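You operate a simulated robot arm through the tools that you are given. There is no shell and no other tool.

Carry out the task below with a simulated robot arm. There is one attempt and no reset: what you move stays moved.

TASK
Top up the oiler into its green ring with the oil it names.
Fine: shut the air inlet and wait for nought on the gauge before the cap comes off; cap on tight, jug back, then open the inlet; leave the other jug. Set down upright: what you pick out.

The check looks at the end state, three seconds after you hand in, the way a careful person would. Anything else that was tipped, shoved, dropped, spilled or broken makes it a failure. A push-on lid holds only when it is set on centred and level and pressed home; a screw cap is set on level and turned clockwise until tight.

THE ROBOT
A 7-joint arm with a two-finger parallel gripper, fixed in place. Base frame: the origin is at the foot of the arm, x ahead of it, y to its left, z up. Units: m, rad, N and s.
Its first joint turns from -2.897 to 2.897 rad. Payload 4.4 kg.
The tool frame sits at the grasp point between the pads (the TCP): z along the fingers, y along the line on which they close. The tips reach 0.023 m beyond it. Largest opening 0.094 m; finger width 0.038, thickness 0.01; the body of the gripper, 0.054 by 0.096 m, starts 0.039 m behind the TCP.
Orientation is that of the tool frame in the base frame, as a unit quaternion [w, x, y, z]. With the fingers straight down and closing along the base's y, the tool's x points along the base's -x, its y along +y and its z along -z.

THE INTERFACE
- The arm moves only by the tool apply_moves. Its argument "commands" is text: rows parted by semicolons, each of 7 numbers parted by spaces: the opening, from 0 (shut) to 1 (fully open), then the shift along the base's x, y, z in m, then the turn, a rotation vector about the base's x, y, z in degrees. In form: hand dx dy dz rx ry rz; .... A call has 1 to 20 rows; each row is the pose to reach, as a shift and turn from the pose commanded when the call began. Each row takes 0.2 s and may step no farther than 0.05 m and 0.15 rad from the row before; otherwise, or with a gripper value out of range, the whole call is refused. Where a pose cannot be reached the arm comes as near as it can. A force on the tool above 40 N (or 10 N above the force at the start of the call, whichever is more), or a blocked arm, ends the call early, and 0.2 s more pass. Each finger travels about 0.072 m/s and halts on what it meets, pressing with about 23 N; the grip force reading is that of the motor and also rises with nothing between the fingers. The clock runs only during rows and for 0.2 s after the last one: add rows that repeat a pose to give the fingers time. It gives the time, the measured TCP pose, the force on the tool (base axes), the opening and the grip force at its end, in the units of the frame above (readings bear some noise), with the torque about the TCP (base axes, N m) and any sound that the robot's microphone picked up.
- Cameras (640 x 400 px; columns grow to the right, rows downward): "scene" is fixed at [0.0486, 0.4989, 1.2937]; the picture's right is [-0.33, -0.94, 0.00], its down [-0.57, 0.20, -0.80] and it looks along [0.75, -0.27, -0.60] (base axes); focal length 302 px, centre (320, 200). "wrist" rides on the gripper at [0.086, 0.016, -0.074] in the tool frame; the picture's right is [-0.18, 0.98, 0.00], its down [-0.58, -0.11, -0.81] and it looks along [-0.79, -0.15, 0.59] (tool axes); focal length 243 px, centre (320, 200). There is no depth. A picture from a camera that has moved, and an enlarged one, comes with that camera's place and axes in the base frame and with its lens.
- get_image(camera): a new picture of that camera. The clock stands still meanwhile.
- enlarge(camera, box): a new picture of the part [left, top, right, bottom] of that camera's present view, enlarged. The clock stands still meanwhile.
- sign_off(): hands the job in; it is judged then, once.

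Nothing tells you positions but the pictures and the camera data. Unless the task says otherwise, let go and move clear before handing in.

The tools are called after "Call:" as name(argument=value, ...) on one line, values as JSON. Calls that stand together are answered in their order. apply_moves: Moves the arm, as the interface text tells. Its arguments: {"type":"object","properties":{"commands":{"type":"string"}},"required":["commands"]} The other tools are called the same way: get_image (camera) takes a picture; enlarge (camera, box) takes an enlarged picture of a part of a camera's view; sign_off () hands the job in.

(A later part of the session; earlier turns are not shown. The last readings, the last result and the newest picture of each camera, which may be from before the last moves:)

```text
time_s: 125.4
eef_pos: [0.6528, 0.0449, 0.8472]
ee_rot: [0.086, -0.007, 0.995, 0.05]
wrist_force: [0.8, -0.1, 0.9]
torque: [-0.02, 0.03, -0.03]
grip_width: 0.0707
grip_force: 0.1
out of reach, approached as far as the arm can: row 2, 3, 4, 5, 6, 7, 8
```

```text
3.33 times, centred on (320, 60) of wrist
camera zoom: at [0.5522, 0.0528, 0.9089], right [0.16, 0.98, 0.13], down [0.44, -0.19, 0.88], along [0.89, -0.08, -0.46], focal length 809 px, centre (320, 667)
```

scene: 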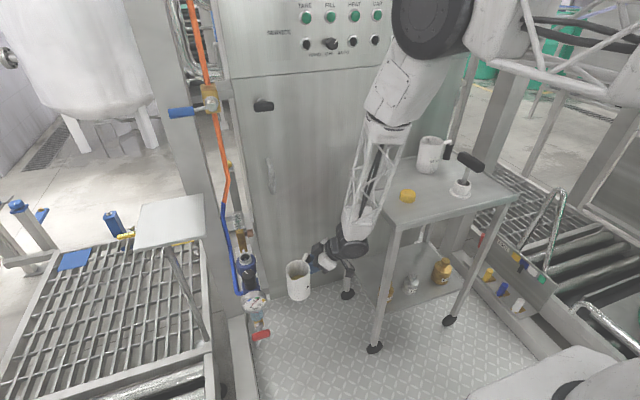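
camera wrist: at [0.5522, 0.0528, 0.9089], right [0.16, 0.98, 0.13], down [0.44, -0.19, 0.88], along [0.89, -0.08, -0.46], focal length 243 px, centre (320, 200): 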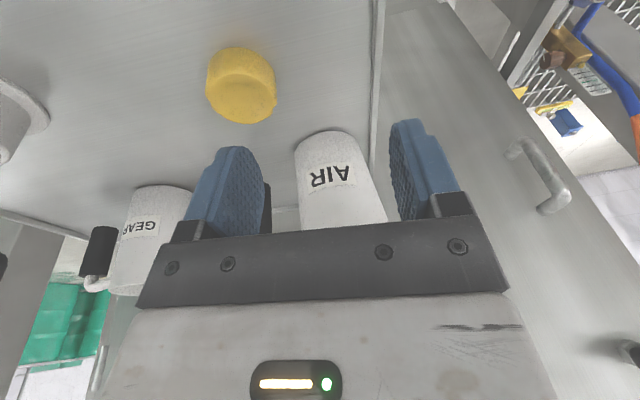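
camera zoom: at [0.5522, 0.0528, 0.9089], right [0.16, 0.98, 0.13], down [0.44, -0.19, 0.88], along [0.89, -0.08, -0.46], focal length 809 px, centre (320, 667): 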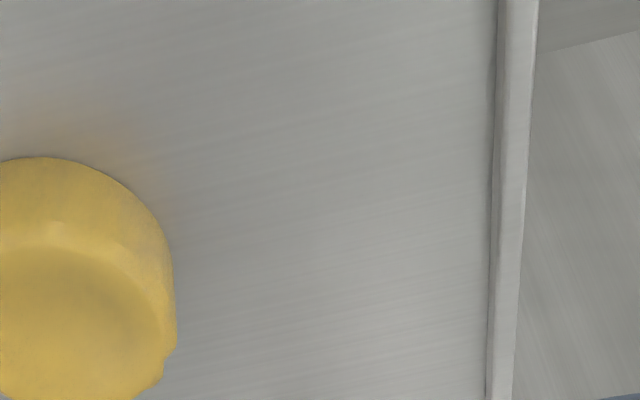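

The arm ran into a joint limit in this posture. I'll move up and away to a comfortable region to recover, then come back for the cap.

Call:
apply_moves(commands="0.75 -0.01 0.02 0.03 0 0 0; 0.75 -0.02 0.05 0.06 0 0 0; 0.75 -0.03 0.09 0.09 0 0 0; 0.75 -0.04 0.13 0.11 0 0 0; 0.75 -0.05 0.175 0.12 0 0 0; 0.75 -0.06 0.22 0.12 0 0 0; 0.75 -0.07 0.265 0.12 0 0 0; 0.75 -0.08 0.31 0.12 0 0 0; 0.75 -0.08 0.31 0.12 0 0 0; 0.75 -0.08 0.31 0.12 0 0 0")

Call:
get_image(camera="scene")

```text
refused: row 3 steps farther than a row can; nothing moved
```

```text
taken
```

scene: 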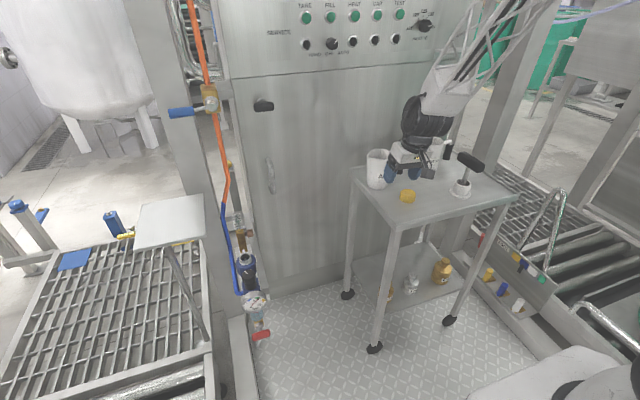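

Call:
apply_moves(commands="0.75 -0.005 0.01 0.04 0 0 0; 0.75 -0.01 0.02 0.08 0 0 0; 0.75 -0.015 0.045 0.115 0 0 0; 0.75 -0.02 0.085 0.125 0 0 0; 0.75 -0.03 0.13 0.125 0 0 0; 0.75 -0.04 0.175 0.125 0 0 0; 0.75 -0.05 0.22 0.125 0 0 0; 0.75 -0.06 0.265 0.125 0 0 0; 0.75 -0.07 0.31 0.125 0 0 0; 0.75 -0.07 0.31 0.125 0 0 0; 0.75 -0.07 0.31 0.125 0 0 0")

Call:
get_image(camera="scene")

```text
time_s: 127.8
eef_pos: [0.6176, 0.1388, 0.8993]
ee_rot: [0.088, -0.028, 0.993, 0.072]
wrist_force: [0.9, -0.7, -0.1]
torque: [-0.04, -0.03, 0.02]
grip_width: 0.0704
grip_force: 0.1
out of reach, approached as far as the arm can: row 1, 2, 3, 4, 5, 6, 7, 8, 9, 10, 11
```

```text
taken
```

scene: 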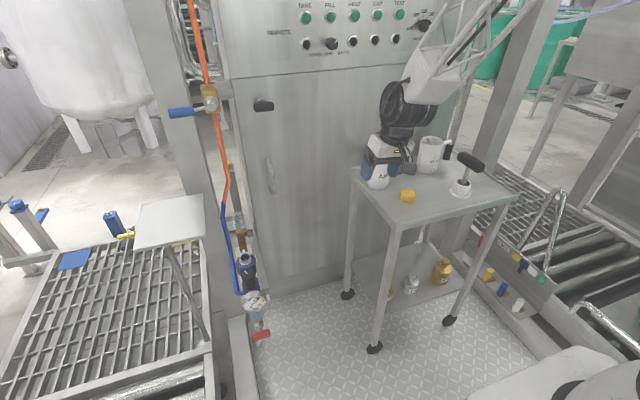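

The arm is stuck at a joint limit trying to be vertical here. I'll tilt forward again (a posture it held well) and move toward the oiler side, then re-erect there.

Call:
apply_moves(commands="0.75 0.015 -0.02 -0.01 0.79 -7.47 1.9; 0.75 0.03 -0.04 -0.02 1.57 -14.95 3.79; 0.75 0.045 -0.06 -0.03 2.36 -22.42 5.69; 0.75 0.06 -0.08 -0.04 3.14 -29.9 7.58; 0.75 0.07 -0.1 -0.05 3.93 -37.37 9.48; 0.75 0.08 -0.12 -0.06 4.71 -44.84 11.37; 0.75 0.08 -0.12 -0.06 4.71 -44.84 11.37; 0.75 0.08 -0.12 -0.06 4.71 -44.84 11.37")

Call:
get_image(camera="scene")

```text
time_s: 129.6
eef_pos: [0.6958, 0.0207, 0.8415]
ee_rot: [0.452, -0.147, 0.874, 0.103]
wrist_force: [-0.4, -0.1, -0.3]
torque: [0.03, 0.02, 0.01]
grip_width: 0.0703
grip_force: 0.1
```

```text
taken
```

scene: 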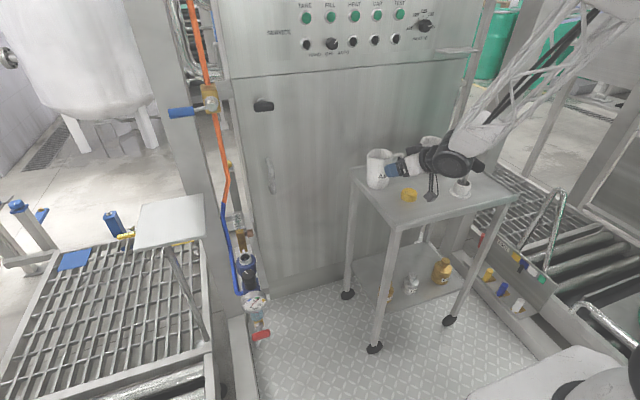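

The commanded pose had reset to the measured one, so the hand came close to the jug but without contact. I'll lift up and away now.

Call:
apply_moves(commands="0.75 -0.02 0 0.03 0 0 0; 0.75 -0.04 0 0.065 0 0 0; 0.75 -0.05 0.02 0.1 0 0 0; 0.75 -0.05 0.06 0.12 0 0 0; 0.75 -0.05 0.105 0.13 0 0 0; 0.75 -0.05 0.15 0.13 0 0 0; 0.75 -0.05 0.195 0.13 0 0 0; 0.75 -0.05 0.24 0.13 0 0 0; 0.75 -0.05 0.24 0.13 0 0 0")

Call:
get_image(camera="scene")

Call:
enlarge(camera="scene", box=[340, 110, 520, 230])

```text
time_s: 131.6
eef_pos: [0.6477, 0.2597, 0.972]
ee_rot: [0.453, -0.146, 0.874, 0.103]
wrist_force: [0.5, -0.2, 0.1]
torque: [0.0, 0.01, -0.01]
grip_width: 0.0706
grip_force: 0.1
```

```text
taken
```

scene: 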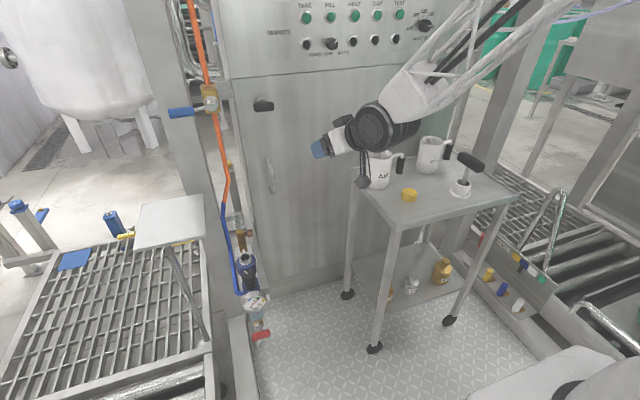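

```text
3.33 times, centred on (430, 170) of scene
camera zoom: at [0.0486, 0.4989, 1.2937], right [-0.33, -0.94, 0.0], down [-0.57, 0.2, -0.8], along [0.75, -0.27, -0.6], focal length 1005 px, centre (-47, 300)
```

zoom: 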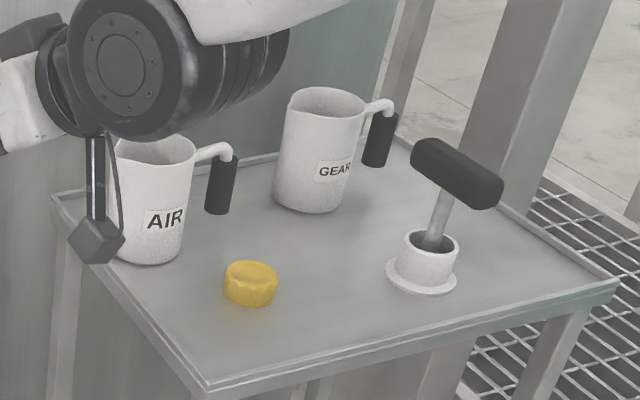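

The cap was nudged a few millimetres but is upright; everything else is as it was. Moving on toward the oiler side and re-erecting the tool there.

Call:
apply_moves(commands="0.75 -0.02 0.035 0.01 0 0 0; 0.75 -0.04 0.075 0.02 0 0 0; 0.75 -0.06 0.115 0.03 0 0 0; 0.75 -0.08 0.15 0.03 0 0 0; 0.75 -0.09 0.17 0.03 -1.54 6.8 -2.2; 0.75 -0.09 0.17 0.03 -3.1 13.6 -4.4; 0.75 -0.09 0.17 0.03 -4.6 20.4 -6.5; 0.75 -0.09 0.17 0.03 -6.1 27.1 -8.7; 0.75 -0.09 0.17 0.03 -6.1 27.1 -8.7")

Call:
get_image(camera="scene")

```text
time_s: 133.6
eef_pos: [0.5556, 0.4293, 1.0008]
ee_rot: [0.234, -0.076, 0.968, 0.054]
wrist_force: [0.6, 0.0, 0.5]
torque: [-0.01, 0.01, -0.01]
grip_width: 0.0704
grip_force: 0.0
```

```text
taken
```

scene: 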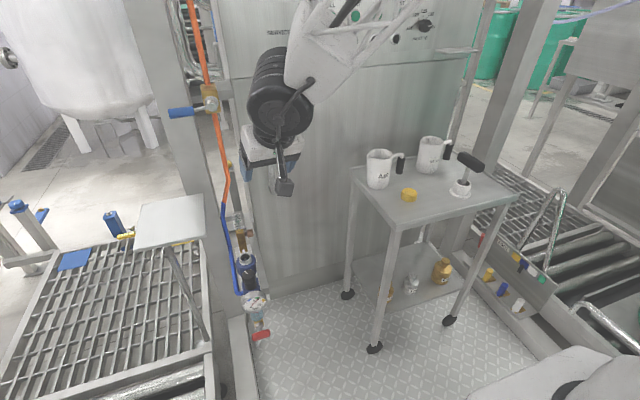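

Call:
apply_moves(commands="0.75 0 0 0 -1.54 6.8 -2.2; 0.75 0 0 0 -3.1 13.6 -4.4; 0.75 0 0 0 -4.6 20.4 -6.5; 0.75 0 0 0 -6.2 27.1 -8.7; 0.75 0 0 0 -6.2 27.1 -8.7")

```text
time_s: 134.8
eef_pos: [0.5524, 0.4266, 0.9866]
ee_rot: [0.148, -0.047, 0.987, 0.032]
wrist_force: [-0.5, 0.7, -0.6]
torque: [-0.02, -0.01, -0.03]
grip_width: 0.0703
grip_force: 0.0
out of reach, approached as far as the arm can: row 2, 3, 4, 5
```

Still limited at yaw 0 in this elbow posture. I'll try a different yaw (+45°) for the vertical pose.

Call:
apply_moves(commands="0.75 0 0 0.01 -1.7 2.4 6.5; 0.75 0 0 0.015 -3.4 4.9 13.1; 0.75 0 0 0.015 -5 7.3 19.7; 0.75 0 0 0.015 -6.7 9.7 26.2; 0.75 0 0 0.015 -8.4 12.2 32.8; 0.75 0 0 0.015 -10.1 14.6 39.3; 0.75 0 0 0.015 -10.1 14.6 39.3")

Call:
get_image(camera="scene")

```text
time_s: 136.4
eef_pos: [0.5284, 0.3326, 0.8536]
ee_rot: [0.071, -0.328, 0.941, -0.037]
wrist_force: [0.6, 0.2, 0.6]
torque: [-0.02, 0.07, 0.0]
grip_width: 0.0705
grip_force: 0.1
out of reach, approached as far as the arm can: row 1, 2, 3, 4, 5, 6, 7
```

```text
taken
```

scene: 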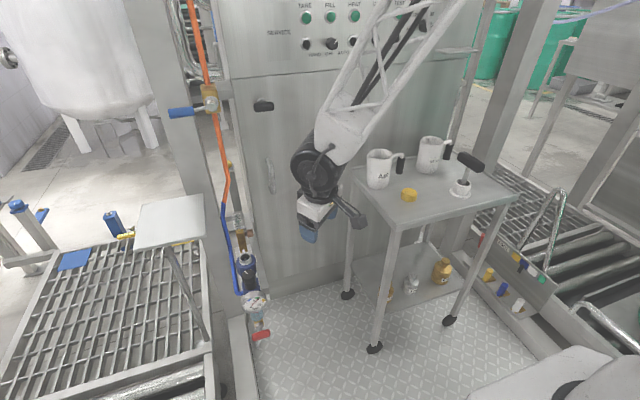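

Orientation nearly recovers at this yaw but the position is pulled lower and inward. I'll finish the vertical orientation here and see if it becomes reachable.

Call:
apply_moves(commands="0.75 0 0 0 0.4 4.5 3.3; 0.75 0 0 0 0.8 9.1 6.6; 0.75 0.02 0 0 0.8 9.1 6.6; 0.75 0.04 0 0 0.8 9.1 6.6; 0.75 0.04 0 0 0.8 9.1 6.6")

```text
time_s: 137.6
eef_pos: [0.5292, 0.3317, 0.8537]
ee_rot: [0.07, -0.327, 0.942, -0.038]
wrist_force: [0.2, 0.0, -0.2]
torque: [0.02, -0.02, 0.0]
grip_width: 0.0706
grip_force: 0.2
out of reach, approached as far as the arm can: row 1, 2, 3, 4, 5
```

Call:
apply_moves(commands="0.75 0 0 0 0 0 8; 0.75 0 0 0 0 0 16; 0.75 0 0 0 0 0 24; 0.75 0 0 0 0 0 24")

```text
time_s: 138.6
eef_pos: [0.541, 0.3457, 0.8405]
ee_rot: [0.154, -0.466, 0.871, -0.031]
wrist_force: [0.3, -0.9, -1.1]
torque: [0.0, 0.0, 0.0]
grip_width: 0.0705
grip_force: 0.1
out of reach, approached as far as the arm can: row 1, 2, 3, 4
```

Call:
apply_moves(commands="0.75 0 0 0 0 0 -8; 0.75 0 0 0 0 0 -16; 0.75 0 0 0 0 0 -24; 0.75 0 0 0 0 0 -32; 0.75 0 0 0 0 0 -40; 0.75 0 0 0 0 0 -48; 0.75 0 0 0 0 0 -56; 0.75 0 0 0 0 0 -64; 0.75 0 0 0 0 0 -64")

Call:
get_image(camera="scene")

```text
time_s: 140.6
eef_pos: [0.5399, 0.3462, 0.842]
ee_rot: [0.115, 0.068, 0.985, -0.108]
wrist_force: [0.6, -0.3, 0.2]
torque: [0.02, -0.01, 0.03]
grip_width: 0.0704
grip_force: 0.1
```

```text
taken
```

scene: 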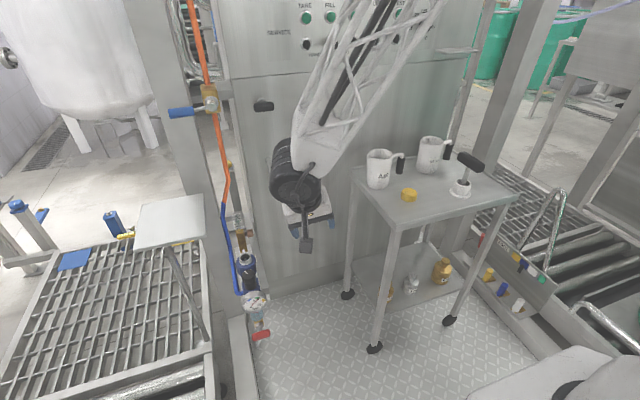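

Negative yaw is freely reachable. Now un-tilt from here.

Call:
apply_moves(commands="0.75 0 0 0.01 4.4 4.1 0; 0.75 0 0 0.02 8.9 8.2 0; 0.75 0 0 0.03 13.3 12.3 0; 0.75 0 0 0.03 13.3 12.3 0")

```text
time_s: 141.6
eef_pos: [0.5401, 0.3455, 0.8565]
ee_rot: [0.057, 0.067, 0.995, -0.054]
wrist_force: [-0.7, 0.8, 0.2]
torque: [0.02, 0.0, 0.04]
grip_width: 0.0706
grip_force: 0.0
out of reach, approached as far as the arm can: row 2, 3, 4
```

That points to joint 7 near one end of its range: positive yaw is blocked and negative yaw is free, which suits clockwise tightening. I'll go to yaw −45° and finish the un-tilt.

Call:
apply_moves(commands="0.75 0 0 0 0 0 -8; 0.75 0 0 0 0 0 -16; 0.75 0 0 0 0 0 -24; 0.75 0 0 0 0 0 -32; 0.75 0 0 0 0 0 -40; 0.75 0 0 0 0 0 -40")

```text
time_s: 143.0
eef_pos: [0.5134, 0.3259, 0.7958]
ee_rot: [0.037, 0.405, 0.911, -0.07]
wrist_force: [0.2, 1.0, -0.5]
torque: [-0.01, -0.01, 0.04]
grip_width: 0.0709
grip_force: 0.0
out of reach, approached as far as the arm can: row 3, 4, 5, 6
```

Call:
get_image(camera="scene")

Call:
get_image(camera="wrist")

```text
taken
```

scene: 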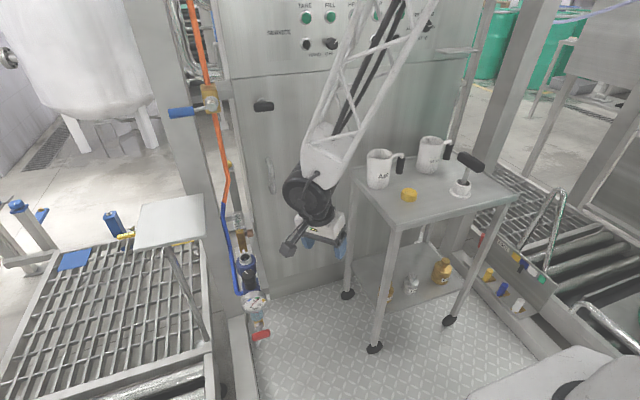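

```text
taken
camera wrist: at [0.4652, 0.4111, 0.859], right [0.85, 0.52, -0.07], down [0.3, -0.37, 0.88], along [0.43, -0.77, -0.47], focal length 243 px, centre (320, 200)
```

wrist: 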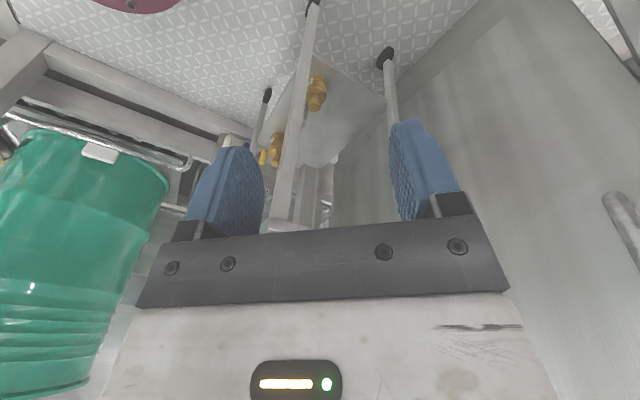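

Call:
apply_moves(commands="0.75 0.02 0.01 0.02 0 0 0; 0.75 0.04 0.02 0.04 0 0 0; 0.75 0.07 0.03 0.06 0 0 0; 0.75 0.1 0.04 0.08 0 0 0; 0.75 0.13 0.05 0.1 0 0 0; 0.75 0.13 0.05 0.1 0 0 0")

```text
time_s: 144.4
eef_pos: [0.5878, 0.3336, 0.7747]
ee_rot: [0.038, 0.404, 0.911, -0.071]
wrist_force: [0.6, 0.1, 0.2]
torque: [-0.08, 0.01, 0.02]
grip_width: 0.0707
grip_force: 0.2
out of reach, approached as far as the arm can: row 1, 2, 3, 4, 5, 6
```

I think the wrist has flipped through its straight-line singularity (reachable when tilted forward, blocked when upright). I'll undo this in free space: tilt forward past alignment, swing the tool round sideways, and come upright again.

Call:
apply_moves(commands="0.75 0 0 0 4 -6.9 0; 0.75 0 -0.005 0.01 8 -13.9 0; 0.75 0 -0.01 0.03 12 -20.8 0; 0.75 -0.01 -0.02 0.055 16 -27.7 0; 0.75 -0.02 -0.03 0.08 20 -34.6 0; 0.75 -0.03 -0.04 0.105 24 -41.6 0; 0.75 -0.04 -0.05 0.13 28 -48.5 0; 0.75 -0.05 -0.06 0.155 32 -55.4 0; 0.75 -0.06 -0.07 0.18 36 -62.4 0; 0.75 -0.06 -0.08 0.2 40 -69.3 0; 0.75 -0.06 -0.08 0.2 40 -69.3 0")

Call:
get_image(camera="scene")

```text
time_s: 147.0
eef_pos: [0.492, 0.239, 0.7145]
ee_rot: [0.295, 0.397, 0.816, 0.301]
wrist_force: [-0.2, -0.2, 0.2]
torque: [0.01, 0.06, 0.01]
grip_width: 0.0707
grip_force: 0.0
stopped in row 11: the arm was blocked; the commanded pose is now the measured one
```

```text
taken
```

scene: 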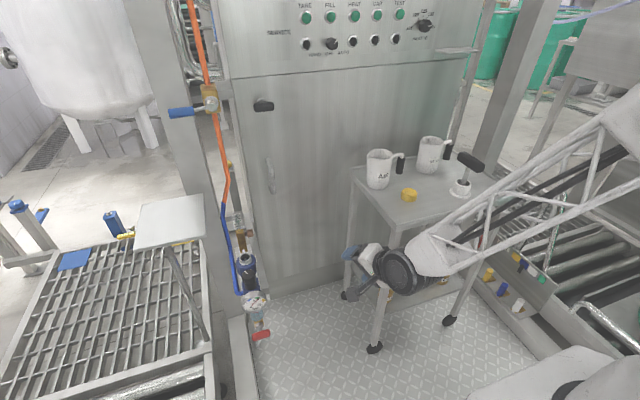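

The arm reports being blocked, in an odd low posture. I'll look carefully before moving.

Call:
enlarge(camera="scene", box=[320, 130, 640, 360])

Call:
get_image(camera="wrist")

```text
1.74 times, centred on (480, 245) of scene
camera zoom: at [0.0486, 0.4989, 1.2937], right [-0.33, -0.94, 0.0], down [-0.57, 0.2, -0.8], along [0.75, -0.27, -0.6], focal length 524 px, centre (42, 122)
```

zoom: 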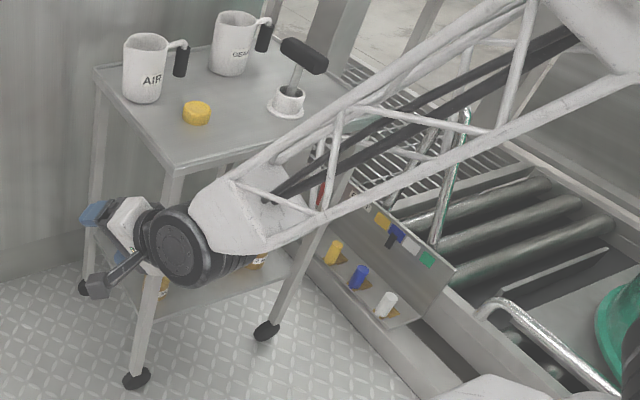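

```text
taken
camera wrist: at [0.3998, 0.2991, 0.7558], right [0.56, 0.34, 0.76], down [-0.33, -0.74, 0.58], along [0.76, -0.58, -0.3], focal length 243 px, centre (320, 200)
```

wrist: 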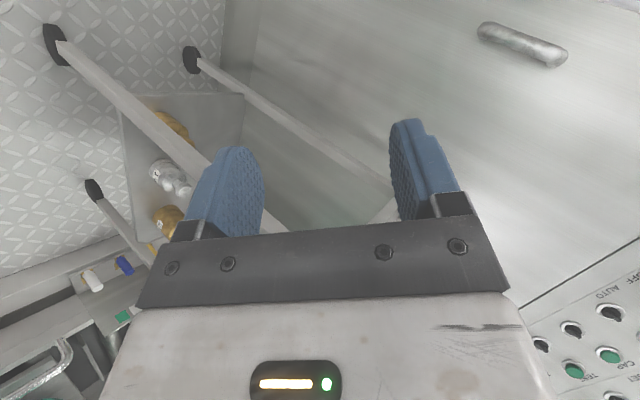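

Nothing has been disturbed. I'll probe small motions from here to find which way the arm is free, starting straight up.

Call:
apply_moves(commands="0.75 0 0 0.015 0 0 0; 0.75 0 0 0.03 0 0 0; 0.75 0 0 0.045 0 0 0; 0.75 0 0 0.045 0 0 0")

```text
time_s: 148.0
eef_pos: [0.4923, 0.2384, 0.7586]
ee_rot: [0.293, 0.398, 0.815, 0.301]
wrist_force: [-0.3, -0.1, -0.8]
torque: [0.01, -0.02, -0.03]
grip_width: 0.0705
grip_force: 0.1
```

Free. Continue up.

Call:
apply_moves(commands="0.75 0 0 0.04 0 0 0; 0.75 0 0 0.08 0 0 0; 0.75 0 0 0.12 0 0 0; 0.75 0 0 0.16 0 0 0; 0.75 0.01 0.02 0.2 0 0 0; 0.75 0.02 0.04 0.23 0 0 0; 0.75 0.02 0.04 0.23 0 0 0")

Call:
get_image(camera="scene")

```text
time_s: 149.6
eef_pos: [0.5123, 0.277, 0.9892]
ee_rot: [0.294, 0.397, 0.816, 0.301]
wrist_force: [-0.2, -0.5, -0.7]
torque: [-0.03, 0.03, -0.01]
grip_width: 0.0705
grip_force: 0.0
```

```text
taken
```

scene: 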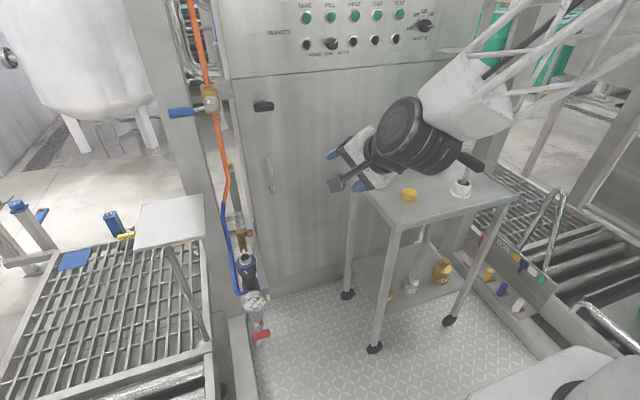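

Free again. Tilting further forward to level, past alignment.

Call:
apply_moves(commands="0.75 0 0 0 2.7 -7.5 0; 0.75 0 0 0 5.4 -15 0; 0.75 0 0 0 8.2 -22.6 0; 0.75 0 0 0 10.9 -30.1 0; 0.75 0 0 0 13.6 -37.6 0; 0.75 0 0 0 13.6 -37.6 0")

Call:
get_image(camera="scene")

```text
time_s: 151.0
eef_pos: [0.5128, 0.2779, 0.9909]
ee_rot: [0.493, 0.311, 0.636, 0.506]
wrist_force: [0.5, 0.5, 0.1]
torque: [-0.02, 0.0, -0.02]
grip_width: 0.0703
grip_force: 0.0
```

```text
taken
```

scene: 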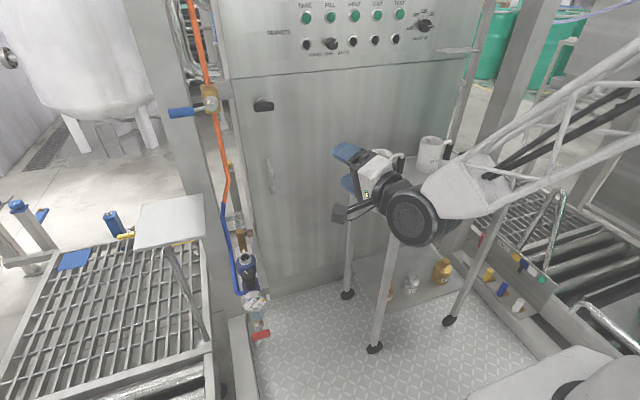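

Level and reachable. Now sweep the tool to the right (toward −y), keeping the TCP in place.

Call:
apply_moves(commands="0.75 0 0 0 0 0 -8; 0.75 0 0 0 0 0 -16; 0.75 0 0 0 0 0 -24; 0.75 0 0 0 0 0 -32; 0.75 0 0 0 0 0 -40; 0.75 0 0 0 0 0 -48; 0.75 0 0 0 0 0 -56; 0.75 0 0 0 0 0 -56")

Call:
get_image(camera="scene")

```text
time_s: 152.8
eef_pos: [0.5121, 0.2781, 0.9906]
ee_rot: [0.673, 0.573, 0.415, 0.215]
wrist_force: [1.5, -0.1, 0.5]
torque: [0.02, 0.04, 0.02]
grip_width: 0.0708
grip_force: 0.0
```

```text
taken
```

scene: 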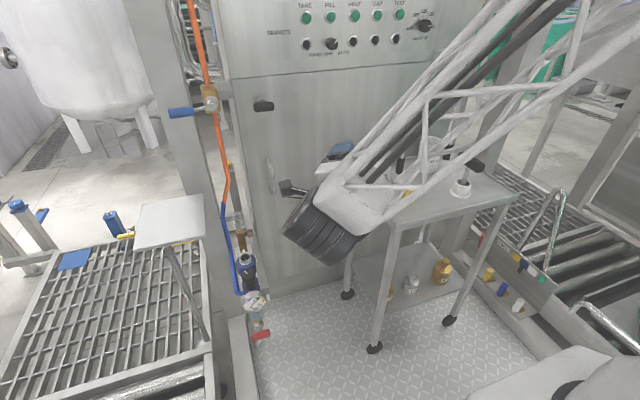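

Reachable. Now lower the tool to vertical from this side.

Call:
apply_moves(commands="0.75 0 0 0 4.7 6.5 0; 0.75 0 0 0 9.4 13 0; 0.75 0 0 0 14.1 19.5 0; 0.75 0 0 0 18.8 26 0; 0.75 0 0 0 23.5 32.5 0; 0.75 0 0 0 28.2 39 0; 0.75 0 0 0 32.9 45.5 0; 0.75 0 0 0 37.6 52 0; 0.75 0 0 0 42.3 58.5 0; 0.75 0 0 0 47 65 0; 0.75 0 0 0 53 73 0; 0.75 0 0 0 53 73 0")

Call:
get_image(camera="scene")

```text
refused: row 11 steps farther than a row can; nothing moved
```

```text
taken
```

scene: 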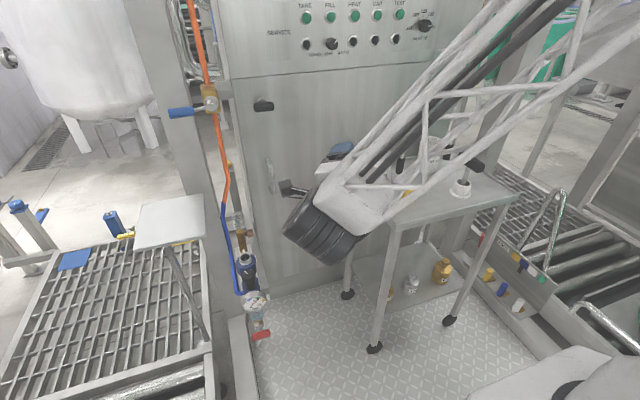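

Call:
apply_moves(commands="0.75 0 0 0 4.7 6.5 0; 0.75 0 0 0 9.4 13 0; 0.75 0 0 0 14.1 19.5 0; 0.75 0 0 0 18.8 26 0; 0.75 0 0 0 23.5 32.5 0; 0.75 0 0 0 28.2 39 0; 0.75 0 0 0 32.9 45.5 0; 0.75 0 0 0 37.6 52 0; 0.75 0 0 0 42.3 58.5 0; 0.75 0 0 0 47 65 0; 0.75 0 0 0 51 70 0; 0.75 0 0 0 53 73 0; 0.75 0 0 0 53 73 0")

Call:
get_image(camera="scene")

```text
time_s: 155.6
eef_pos: [0.5172, 0.2836, 0.9768]
ee_rot: [0.099, 0.803, 0.587, 0.027]
wrist_force: [-0.4, 0.2, 0.0]
torque: [-0.02, 0.01, 0.01]
grip_width: 0.0706
grip_force: 0.0
out of reach, approached as far as the arm can: row 10, 11, 12, 13
```

```text
taken
```

scene: 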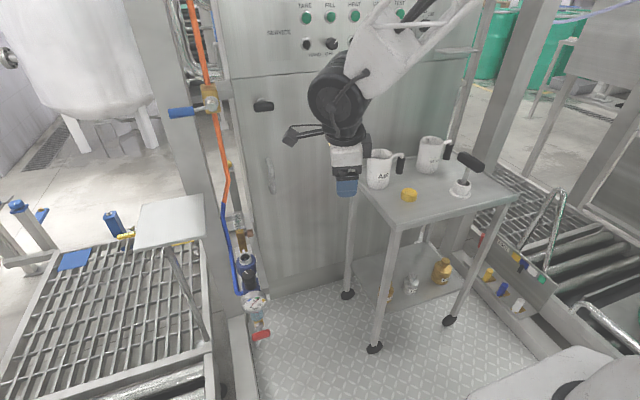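

Still limited just short of vertical. The swing back must be done exactly in the arm's radial plane for the wrist to cross over properly. I'll go back to level and set the tool azimuth equal to the TCP azimuth (≈28°).

Call:
apply_moves(commands="0.75 0 0 0 -4.6 -6.3 0; 0.75 0 0 0 -9.2 -12.6 0; 0.75 0 0 0 -13.8 -19 0; 0.75 0 0 0 -18.4 -25.3 0; 0.75 0 0 0.005 -23 -31.6 0; 0.75 0 0 0.01 -27.6 -37.9 0; 0.75 0 0 0.01 -32.2 -44.2 0; 0.75 0 0 0.01 -36.8 -50.6 0; 0.75 0 0 0.01 -41.4 -56.9 0; 0.75 0 0 0.01 -46 -63.2 0; 0.75 0 0 0.01 -46 -63.2 0")

```text
time_s: 158.0
eef_pos: [0.5186, 0.2814, 0.9869]
ee_rot: [0.675, 0.572, 0.416, 0.214]
wrist_force: [0.4, 0.5, -0.2]
torque: [0.0, 0.02, 0.01]
grip_width: 0.0702
grip_force: 0.0
```

Call:
apply_moves(commands="0.75 0 0 0 0 0 8; 0.75 0 0 0 0 0 16; 0.75 0 0 0 0 0 24; 0.75 0 0 0 0 0 32; 0.75 0 0 0 0 0 40; 0.75 0 0 0 0 0 48; 0.75 0 0 0 0 0 56; 0.75 0 0 0 0 0 64; 0.75 0 0 0 0 0 64")

Call:
apply_moves(commands="0.75 0 0 0 -7 -3.8 0; 0.75 0 0 0 -14 -7.6 0; 0.75 0 0 0 -21 -11.4 0; 0.75 0 0 0 -28 -15.2 0; 0.75 0 0 0 -35 -19 0; 0.75 0 0 0 -42 -22.7 0; 0.75 0 0 0 -49 -26.5 0; 0.75 0 0 0 -56 -30.3 0; 0.75 0 0 0 -63 -34.1 0; 0.75 0 0 0 -63 -34.1 0")

Call:
get_image(camera="scene")

```text
time_s: 160.0
eef_pos: [0.5194, 0.2825, 0.9868]
ee_rot: [0.459, 0.264, 0.656, 0.538]
wrist_force: [0.3, -0.1, 0.7]
torque: [0.02, 0.0, -0.02]
grip_width: 0.0705
grip_force: 0.1
```

```text
time_s: 162.2
eef_pos: [0.5175, 0.281, 0.9866]
ee_rot: [0.691, -0.172, 0.681, 0.172]
wrist_force: [-0.4, -0.1, -0.1]
torque: [0.0, 0.01, 0.03]
grip_width: 0.0705
grip_force: 0.1
```

```text
taken
```

scene: 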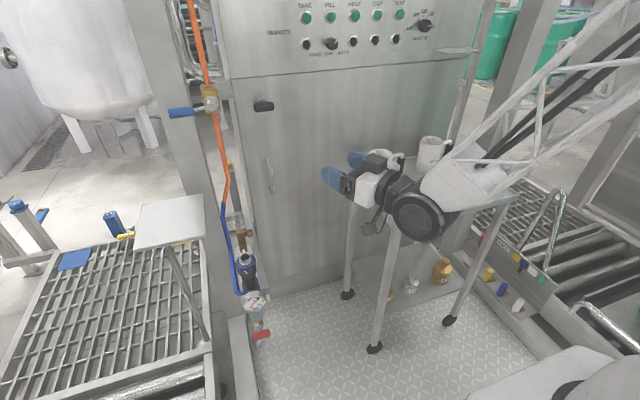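

Level, radial and unrolled. Now come upright exactly in the radial plane.

Call:
apply_moves(commands="0.75 0 0 0 -3.8 7 0; 0.75 0 0 0 -7.6 14.1 0; 0.75 0 0 0 -11.4 21.1 0; 0.75 0 0 0 -15.2 28.2 0; 0.75 0 0 0 -19 35.2 0; 0.75 0 0 0 -22.8 42.2 0; 0.75 0 0 0 -26.6 49.3 0; 0.75 0 0 0 -30.4 56.3 0; 0.75 0 0 0 -34.2 63.4 0; 0.75 0 0 0 -38 70.4 0; 0.75 0 0 0 -41.8 77.4 0; 0.75 0 0 0 -42.8 79.2 0; 0.75 0 0 0 -42.8 79.2 0")

Call:
get_image(camera="scene")

```text
time_s: 165.0
eef_pos: [0.5192, 0.2828, 0.9872]
ee_rot: [0.006, -0.246, 0.969, -0.002]
wrist_force: [-0.2, 0.0, -0.5]
torque: [0.01, -0.01, 0.0]
grip_width: 0.0705
grip_force: 0.1
out of reach, approached as far as the arm can: row 8
```

```text
taken
```

scene: 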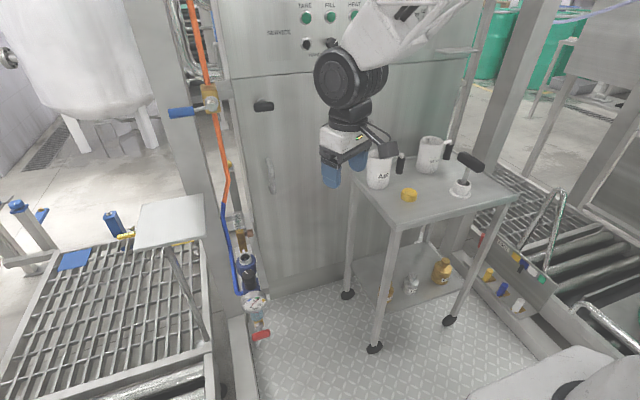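

Fully vertical again: the wrist is back in its normal posture. Now over to the cap.

Call:
apply_moves(commands="0.75 0.015 -0.035 -0.005 0 0 -4; 0.75 0.03 -0.07 -0.01 0 0 -8; 0.75 0.047 -0.11 -0.015 0 0 -12; 0.75 0.065 -0.15 -0.02 0 0 -16; 0.75 0.085 -0.19 -0.03 0 0 -20; 0.75 0.105 -0.23 -0.04 0 0 -24; 0.75 0.12 -0.26 -0.06 0 0 -28.5; 0.75 0.135 -0.283 -0.085 0 0 -28.5; 0.75 0.135 -0.283 -0.085 0 0 -28.5")

Call:
get_image(camera="wrist")

Call:
enlarge(camera="wrist", box=[250, 0, 390, 130])

Call:
enlarge(camera="scene", box=[340, 110, 520, 230])

```text
time_s: 167.0
eef_pos: [0.6536, -0.0, 0.9027]
ee_rot: [0.007, 0.0, 1.0, -0.002]
wrist_force: [0.0, 0.4, -0.2]
torque: [0.01, -0.01, -0.03]
grip_width: 0.0707
grip_force: 0.0
```

```text
taken
camera wrist: at [0.5635, 0.0161, 0.9763], right [0.18, 0.98, 0.0], down [0.57, -0.11, 0.81], along [0.8, -0.15, -0.58], focal length 243 px, centre (320, 200)
```

wrist: 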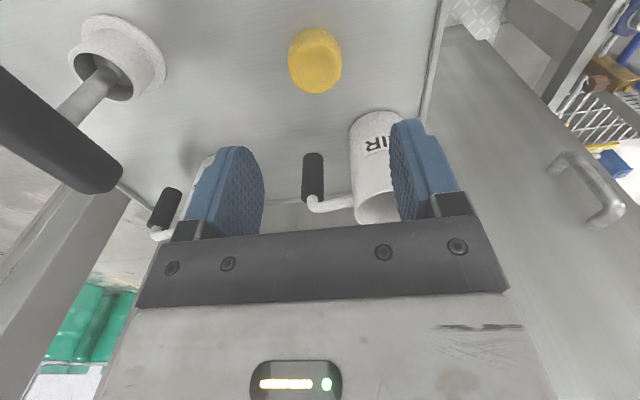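

```text
3.08 times, centred on (320, 65) of wrist
camera zoom: at [0.5635, 0.0161, 0.9763], right [0.18, 0.98, 0.0], down [0.57, -0.11, 0.81], along [0.8, -0.15, -0.58], focal length 746 px, centre (320, 615)
```

zoom: 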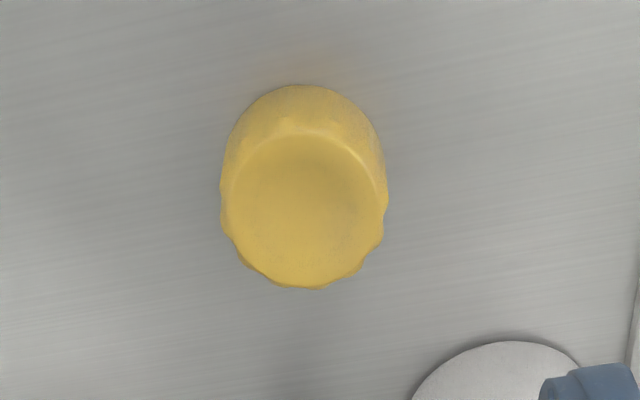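

```text
3.33 times, centred on (430, 170) of scene
camera zoom: at [0.0486, 0.4989, 1.2937], right [-0.33, -0.94, 0.0], down [-0.57, 0.2, -0.8], along [0.75, -0.27, -0.6], focal length 1005 px, centre (-47, 300)
```

zoom: 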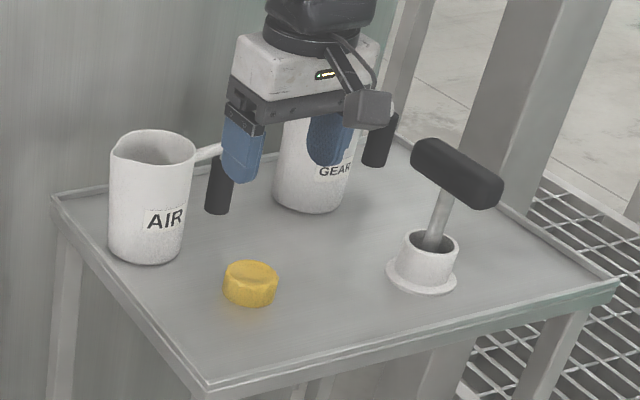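

The cap is at about (0.666, −0.008), upright. Closer hover to refine.

Call:
apply_moves(commands="0.75 0.007 -0.004 -0.03 0 0 0; 0.75 0.013 -0.008 -0.065 0 0 0; 0.75 0.013 -0.008 -0.065 0 0 0")

Call:
enlarge(camera="wrist", box=[250, 10, 390, 140])

```text
time_s: 167.8
eef_pos: [0.6657, -0.0074, 0.8369]
ee_rot: [0.007, 0.0, 1.0, -0.002]
wrist_force: [-0.5, 0.0, -0.2]
torque: [-0.02, -0.01, 0.03]
grip_width: 0.0707
grip_force: 0.0
```

```text
3.08 times, centred on (320, 75) of wrist
camera zoom: at [0.5764, 0.0092, 0.9121], right [0.18, 0.98, 0.0], down [0.57, -0.11, 0.81], along [0.8, -0.15, -0.58], focal length 746 px, centre (320, 585)
```

zoom: 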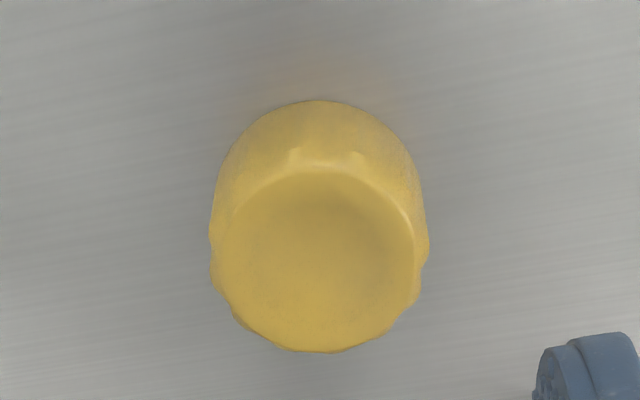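

Centred. Descending to grip height and closing.

Call:
apply_moves(commands="0.75 0.0025 0 -0.025 0.23 0.8 0; 0.75 0.0025 0 -0.05 0.23 0.8 0; 0.75 0.0025 0 -0.063 0.23 0.8 0; 0.75 0.0025 0 -0.07 0.23 0.8 0; 0.75 0.0025 0 -0.0735 0.23 0.8 0; 0.75 0.0025 0 -0.0735 0.23 0.8 0")

Call:
enlarge(camera="wrist", box=[230, 80, 410, 240])

```text
time_s: 169.2
eef_pos: [0.6686, -0.0068, 0.7645]
ee_rot: [-0.001, 0.001, 1.0, 0.0]
wrist_force: [0.0, -0.5, -0.7]
torque: [-0.03, 0.0, -0.02]
grip_width: 0.0706
grip_force: 0.0
```

```text
2.50 times, centred on (320, 160) of wrist
camera zoom: at [0.5804, 0.0083, 0.8396], right [0.18, 0.98, 0.0], down [0.58, -0.11, 0.81], along [0.79, -0.15, -0.59], focal length 606 px, centre (320, 300)
```

zoom: 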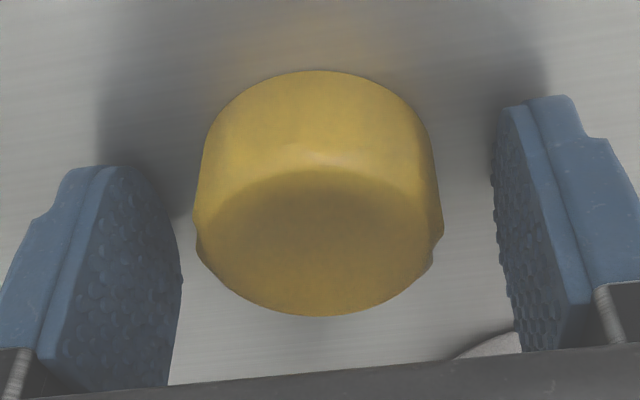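

Call:
apply_moves(commands="0.5 0 0 0 0 0 0; 0.35 0 0 0 0 0 0; 0.3 0 0 0 0 0 0; 0.3 0 0 0 0 0 0")

Call:
enlarge(camera="wrist", box=[230, 80, 410, 240])

```text
time_s: 170.2
eef_pos: [0.6688, -0.0087, 0.7622]
ee_rot: [0.001, 0.0, 1.0, 0.0]
wrist_force: [0.1, 1.1, -0.1]
torque: [0.03, -0.01, 0.0]
grip_width: 0.0467
grip_force: 22.8
```

```text
2.50 times, centred on (320, 160) of wrist
camera zoom: at [0.5804, 0.0083, 0.8396], right [0.18, 0.98, 0.0], down [0.58, -0.11, 0.81], along [0.79, -0.15, -0.59], focal length 606 px, centre (320, 300)
```

zoom: 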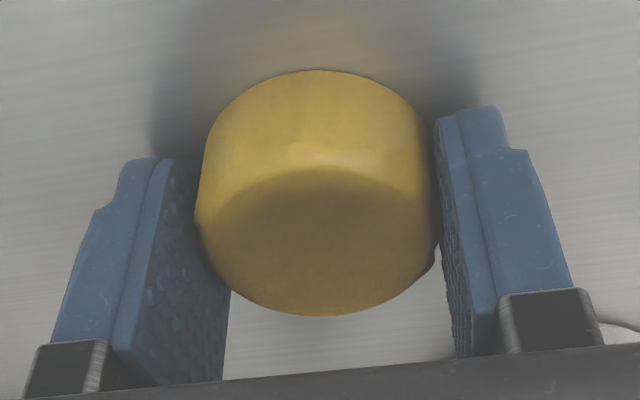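

Cap gripped at 46.7 mm. Lifting and carrying it toward the oiler.

Call:
apply_moves(commands="0.3 0 0 0.008 0 0 0; 0.3 0 0 0.03 0 0 0; 0.3 0 0 0.07 0 0 0; 0.3 0 0 0.11 0 0 0; 0.3 0 0.01 0.15 0 0 0; 0.3 -0.008 0.045 0.17 0 0 0; 0.3 -0.016 0.09 0.175 0 0 0; 0.3 -0.024 0.135 0.18 0 0 4; 0.3 -0.032 0.18 0.185 0 0 8; 0.3 -0.04 0.225 0.19 0 0 12; 0.3 -0.048 0.27 0.195 0 0 16; 0.3 -0.056 0.315 0.195 0 0 20; 0.3 -0.064 0.36 0.195 0 0 25; 0.3 -0.07 0.4 0.195 0 0 30; 0.3 -0.07 0.4 0.195 0 0 30")

Call:
get_image(camera="wrist")

Call:
get_image(camera="scene")

```text
time_s: 173.4
eef_pos: [0.5972, 0.3936, 0.9585]
ee_rot: [-0.001, -0.259, 0.966, 0.0]
wrist_force: [-0.7, -0.3, 0.5]
torque: [-0.01, 0.01, -0.02]
grip_width: 0.0467
grip_force: 23.6
```

```text
taken
camera wrist: at [0.5115, 0.364, 1.0355], right [-0.33, 0.94, 0.0], down [0.56, 0.2, 0.81], along [0.76, 0.27, -0.59], focal length 243 px, centre (320, 200)
```

wrist: 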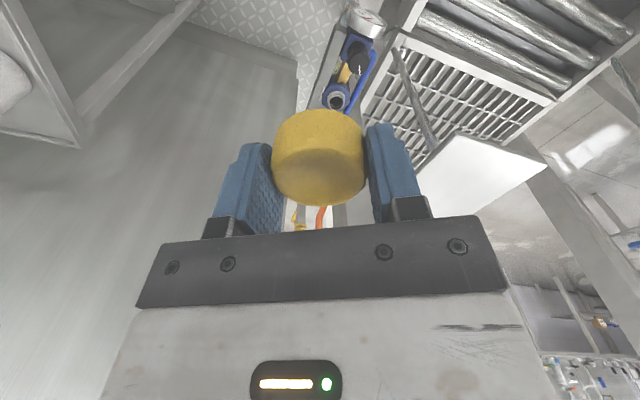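

```text
taken
```

scene: 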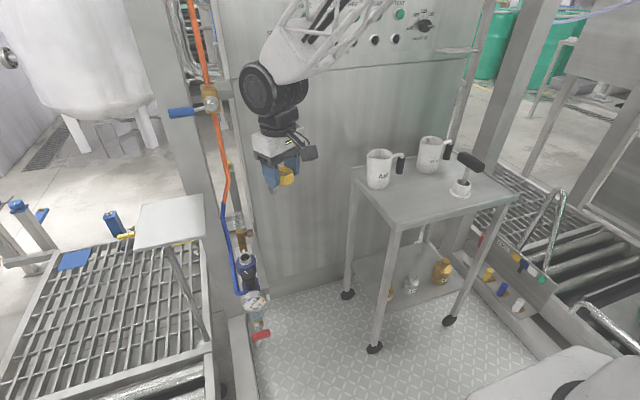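

Call:
apply_moves(commands="0.3 0.02 -0.01 -0.02 0 0 8; 0.3 0.04 -0.02 -0.045 0 0 16; 0.3 0.06 -0.02 -0.07 0 0 24; 0.3 0.08 -0.01 -0.095 0 0 32; 0.3 0.1 0 -0.12 0 0 40; 0.3 0.125 0.02 -0.14 0 0 48; 0.3 0.15 0.045 -0.155 0 0 56; 0.3 0.175 0.075 -0.165 0 0 64; 0.3 0.195 0.098 -0.175 0 0 70; 0.3 0.206 0.112 -0.185 0 0 70; 0.3 0.206 0.112 -0.185 0 0 70")

Call:
get_image(camera="wrist")

Call:
enlarge(camera="scene", box=[180, 100, 300, 270])

```text
time_s: 175.8
eef_pos: [0.8038, 0.5035, 0.7737]
ee_rot: [0.0, 0.766, -0.642, 0.0]
wrist_force: [0.5, 0.1, -0.1]
torque: [0.01, 0.01, -0.03]
grip_width: 0.0465
grip_force: 23.1
```

```text
taken
camera wrist: at [0.8007, 0.416, 0.8505], right [-1.0, 0.01, 0.0], down [0.01, 0.59, 0.81], along [0.01, 0.81, -0.59], focal length 243 px, centre (320, 200)
```

wrist: 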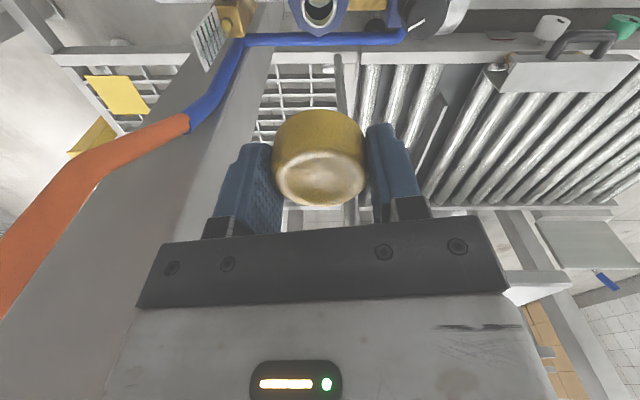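

```text
2.35 times, centred on (240, 185) of scene
camera zoom: at [0.0486, 0.4989, 1.2937], right [-0.33, -0.94, 0.0], down [-0.57, 0.2, -0.8], along [0.75, -0.27, -0.6], focal length 709 px, centre (508, 235)
```

zoom: 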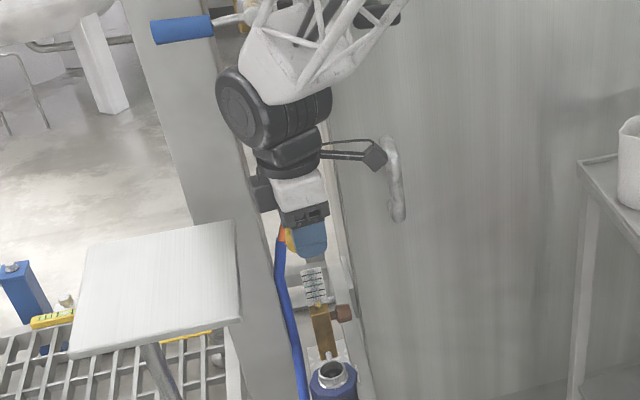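

Above the neck. Descending to a close hover to align cap and neck.

Call:
apply_moves(commands="0.3 0 0 -0.04 0 0 0; 0.3 0 0 -0.08 0 0 0; 0.3 0 0 -0.12 0 0 0; 0.3 0 0 -0.15 0 0 0; 0.3 0 0 -0.175 0 0 0; 0.3 0 0 -0.175 0 0 0")

Call:
get_image(camera="wrist")

Call:
enlarge(camera="wrist", box=[260, 20, 380, 140])

Call:
enlarge(camera="scene", box=[220, 225, 270, 285])

```text
time_s: 177.2
eef_pos: [0.8042, 0.5045, 0.5976]
ee_rot: [-0.001, 0.766, -0.642, 0.0]
wrist_force: [0.4, 0.1, 1.1]
torque: [-0.01, 0.0, 0.04]
grip_width: 0.0466
grip_force: 23.0
```

```text
taken
camera wrist: at [0.8015, 0.416, 0.6754], right [-1.0, 0.01, 0.0], down [0.01, 0.59, 0.81], along [0.01, 0.81, -0.59], focal length 243 px, centre (320, 200)
```

wrist: 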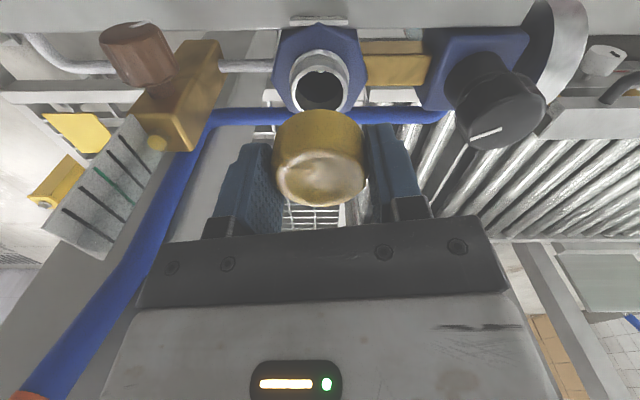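

```text
3.33 times, centred on (320, 80) of wrist
camera zoom: at [0.8015, 0.416, 0.6754], right [-1.0, 0.01, 0.0], down [0.01, 0.59, 0.81], along [0.01, 0.81, -0.59], focal length 809 px, centre (320, 600)
```

zoom: 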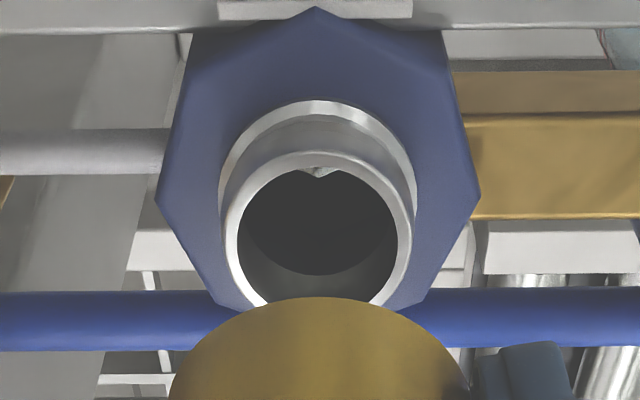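

```text
6.67 times, centred on (245, 255) of scene
camera zoom: at [0.0486, 0.4989, 1.2937], right [-0.33, -0.94, 0.0], down [-0.57, 0.2, -0.8], along [0.75, -0.27, -0.6], focal length 2010 px, centre (820, -167)
```

zoom: 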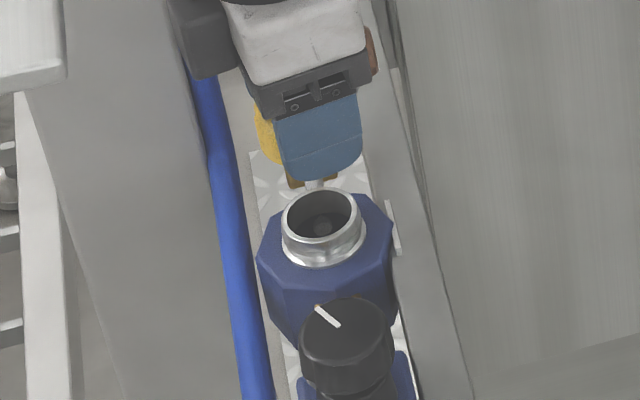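

Cap and neck line up to within about 1.5 mm. I'll correct that and lower the cap onto the neck in small steps.

Call:
apply_moves(commands="0.3 -0.0003 0.0013 -0.02 0 0 0; 0.3 -0.0003 0.0013 -0.04 0 0 0; 0.3 -0.0003 0.0013 -0.05 0 0 0; 0.3 -0.0003 0.0013 -0.055 0 0 0; 0.3 -0.0003 0.0013 -0.055 0 0 0")

Call:
enlarge(camera="wrist", box=[250, 40, 390, 220])

Call:
enlarge(camera="scene", box=[220, 225, 270, 285])

```text
time_s: 178.4
eef_pos: [0.8033, 0.5047, 0.5436]
ee_rot: [0.0, 0.766, -0.642, 0.0]
wrist_force: [0.1, -0.5, 0.5]
torque: [0.0, -0.01, -0.01]
grip_width: 0.0465
grip_force: 23.1
```

```text
2.22 times, centred on (320, 130) of wrist
camera zoom: at [0.8016, 0.4168, 0.6203], right [-1.0, 0.01, 0.0], down [0.01, 0.59, 0.81], along [0.01, 0.81, -0.59], focal length 539 px, centre (320, 356)
```

zoom: 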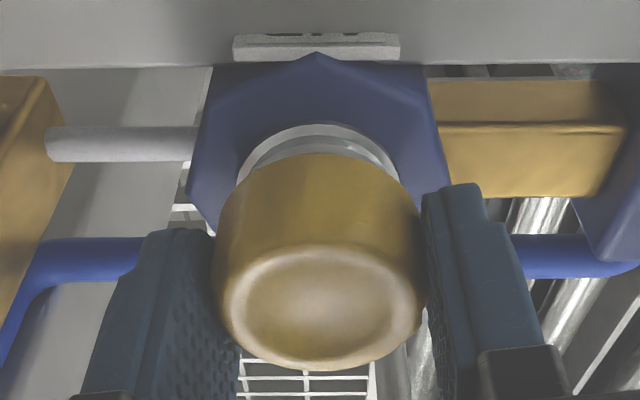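

```text
6.67 times, centred on (245, 255) of scene
camera zoom: at [0.0486, 0.4989, 1.2937], right [-0.33, -0.94, 0.0], down [-0.57, 0.2, -0.8], along [0.75, -0.27, -0.6], focal length 2010 px, centre (820, -167)
```

zoom: 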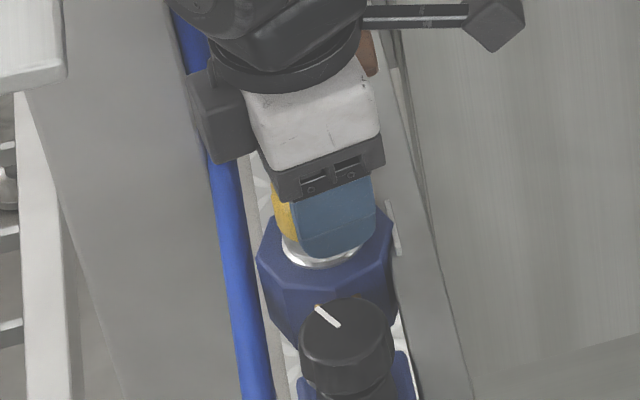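

Aligned. Lowering the last centimetre with force watch.

Call:
apply_moves(commands="0.3 0 0.0008 -0.003 0 0 0; 0.3 0 0.0008 -0.006 0 0 0; 0.3 0 0.0008 -0.008 0 0 0; 0.3 0 0.0008 -0.01 0 0 0; 0.3 0 0.0008 -0.01 0 0 0")

Call:
enlarge(camera="wrist", box=[250, 40, 390, 220])

```text
time_s: 179.6
eef_pos: [0.8045, 0.5054, 0.5347]
ee_rot: [0.0, 0.766, -0.643, 0.0]
wrist_force: [2.1, 4.4, 1.1]
torque: [0.09, 0.0, -0.01]
grip_width: 0.0468
grip_force: 23.1
```

```text
2.22 times, centred on (320, 130) of wrist
camera zoom: at [0.8012, 0.4178, 0.6105], right [-1.0, 0.01, 0.0], down [0.01, 0.59, 0.81], along [0.01, 0.81, -0.59], focal length 539 px, centre (320, 356)
```

zoom: 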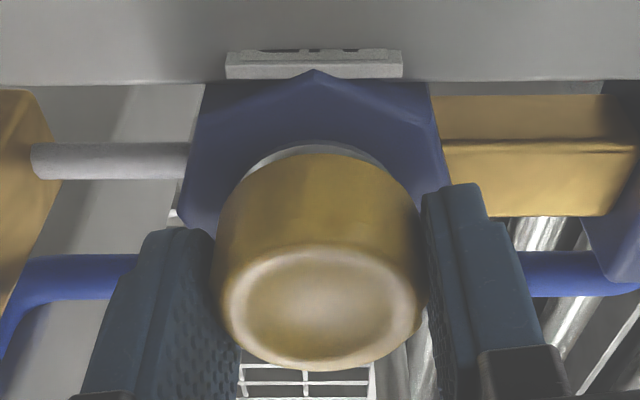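

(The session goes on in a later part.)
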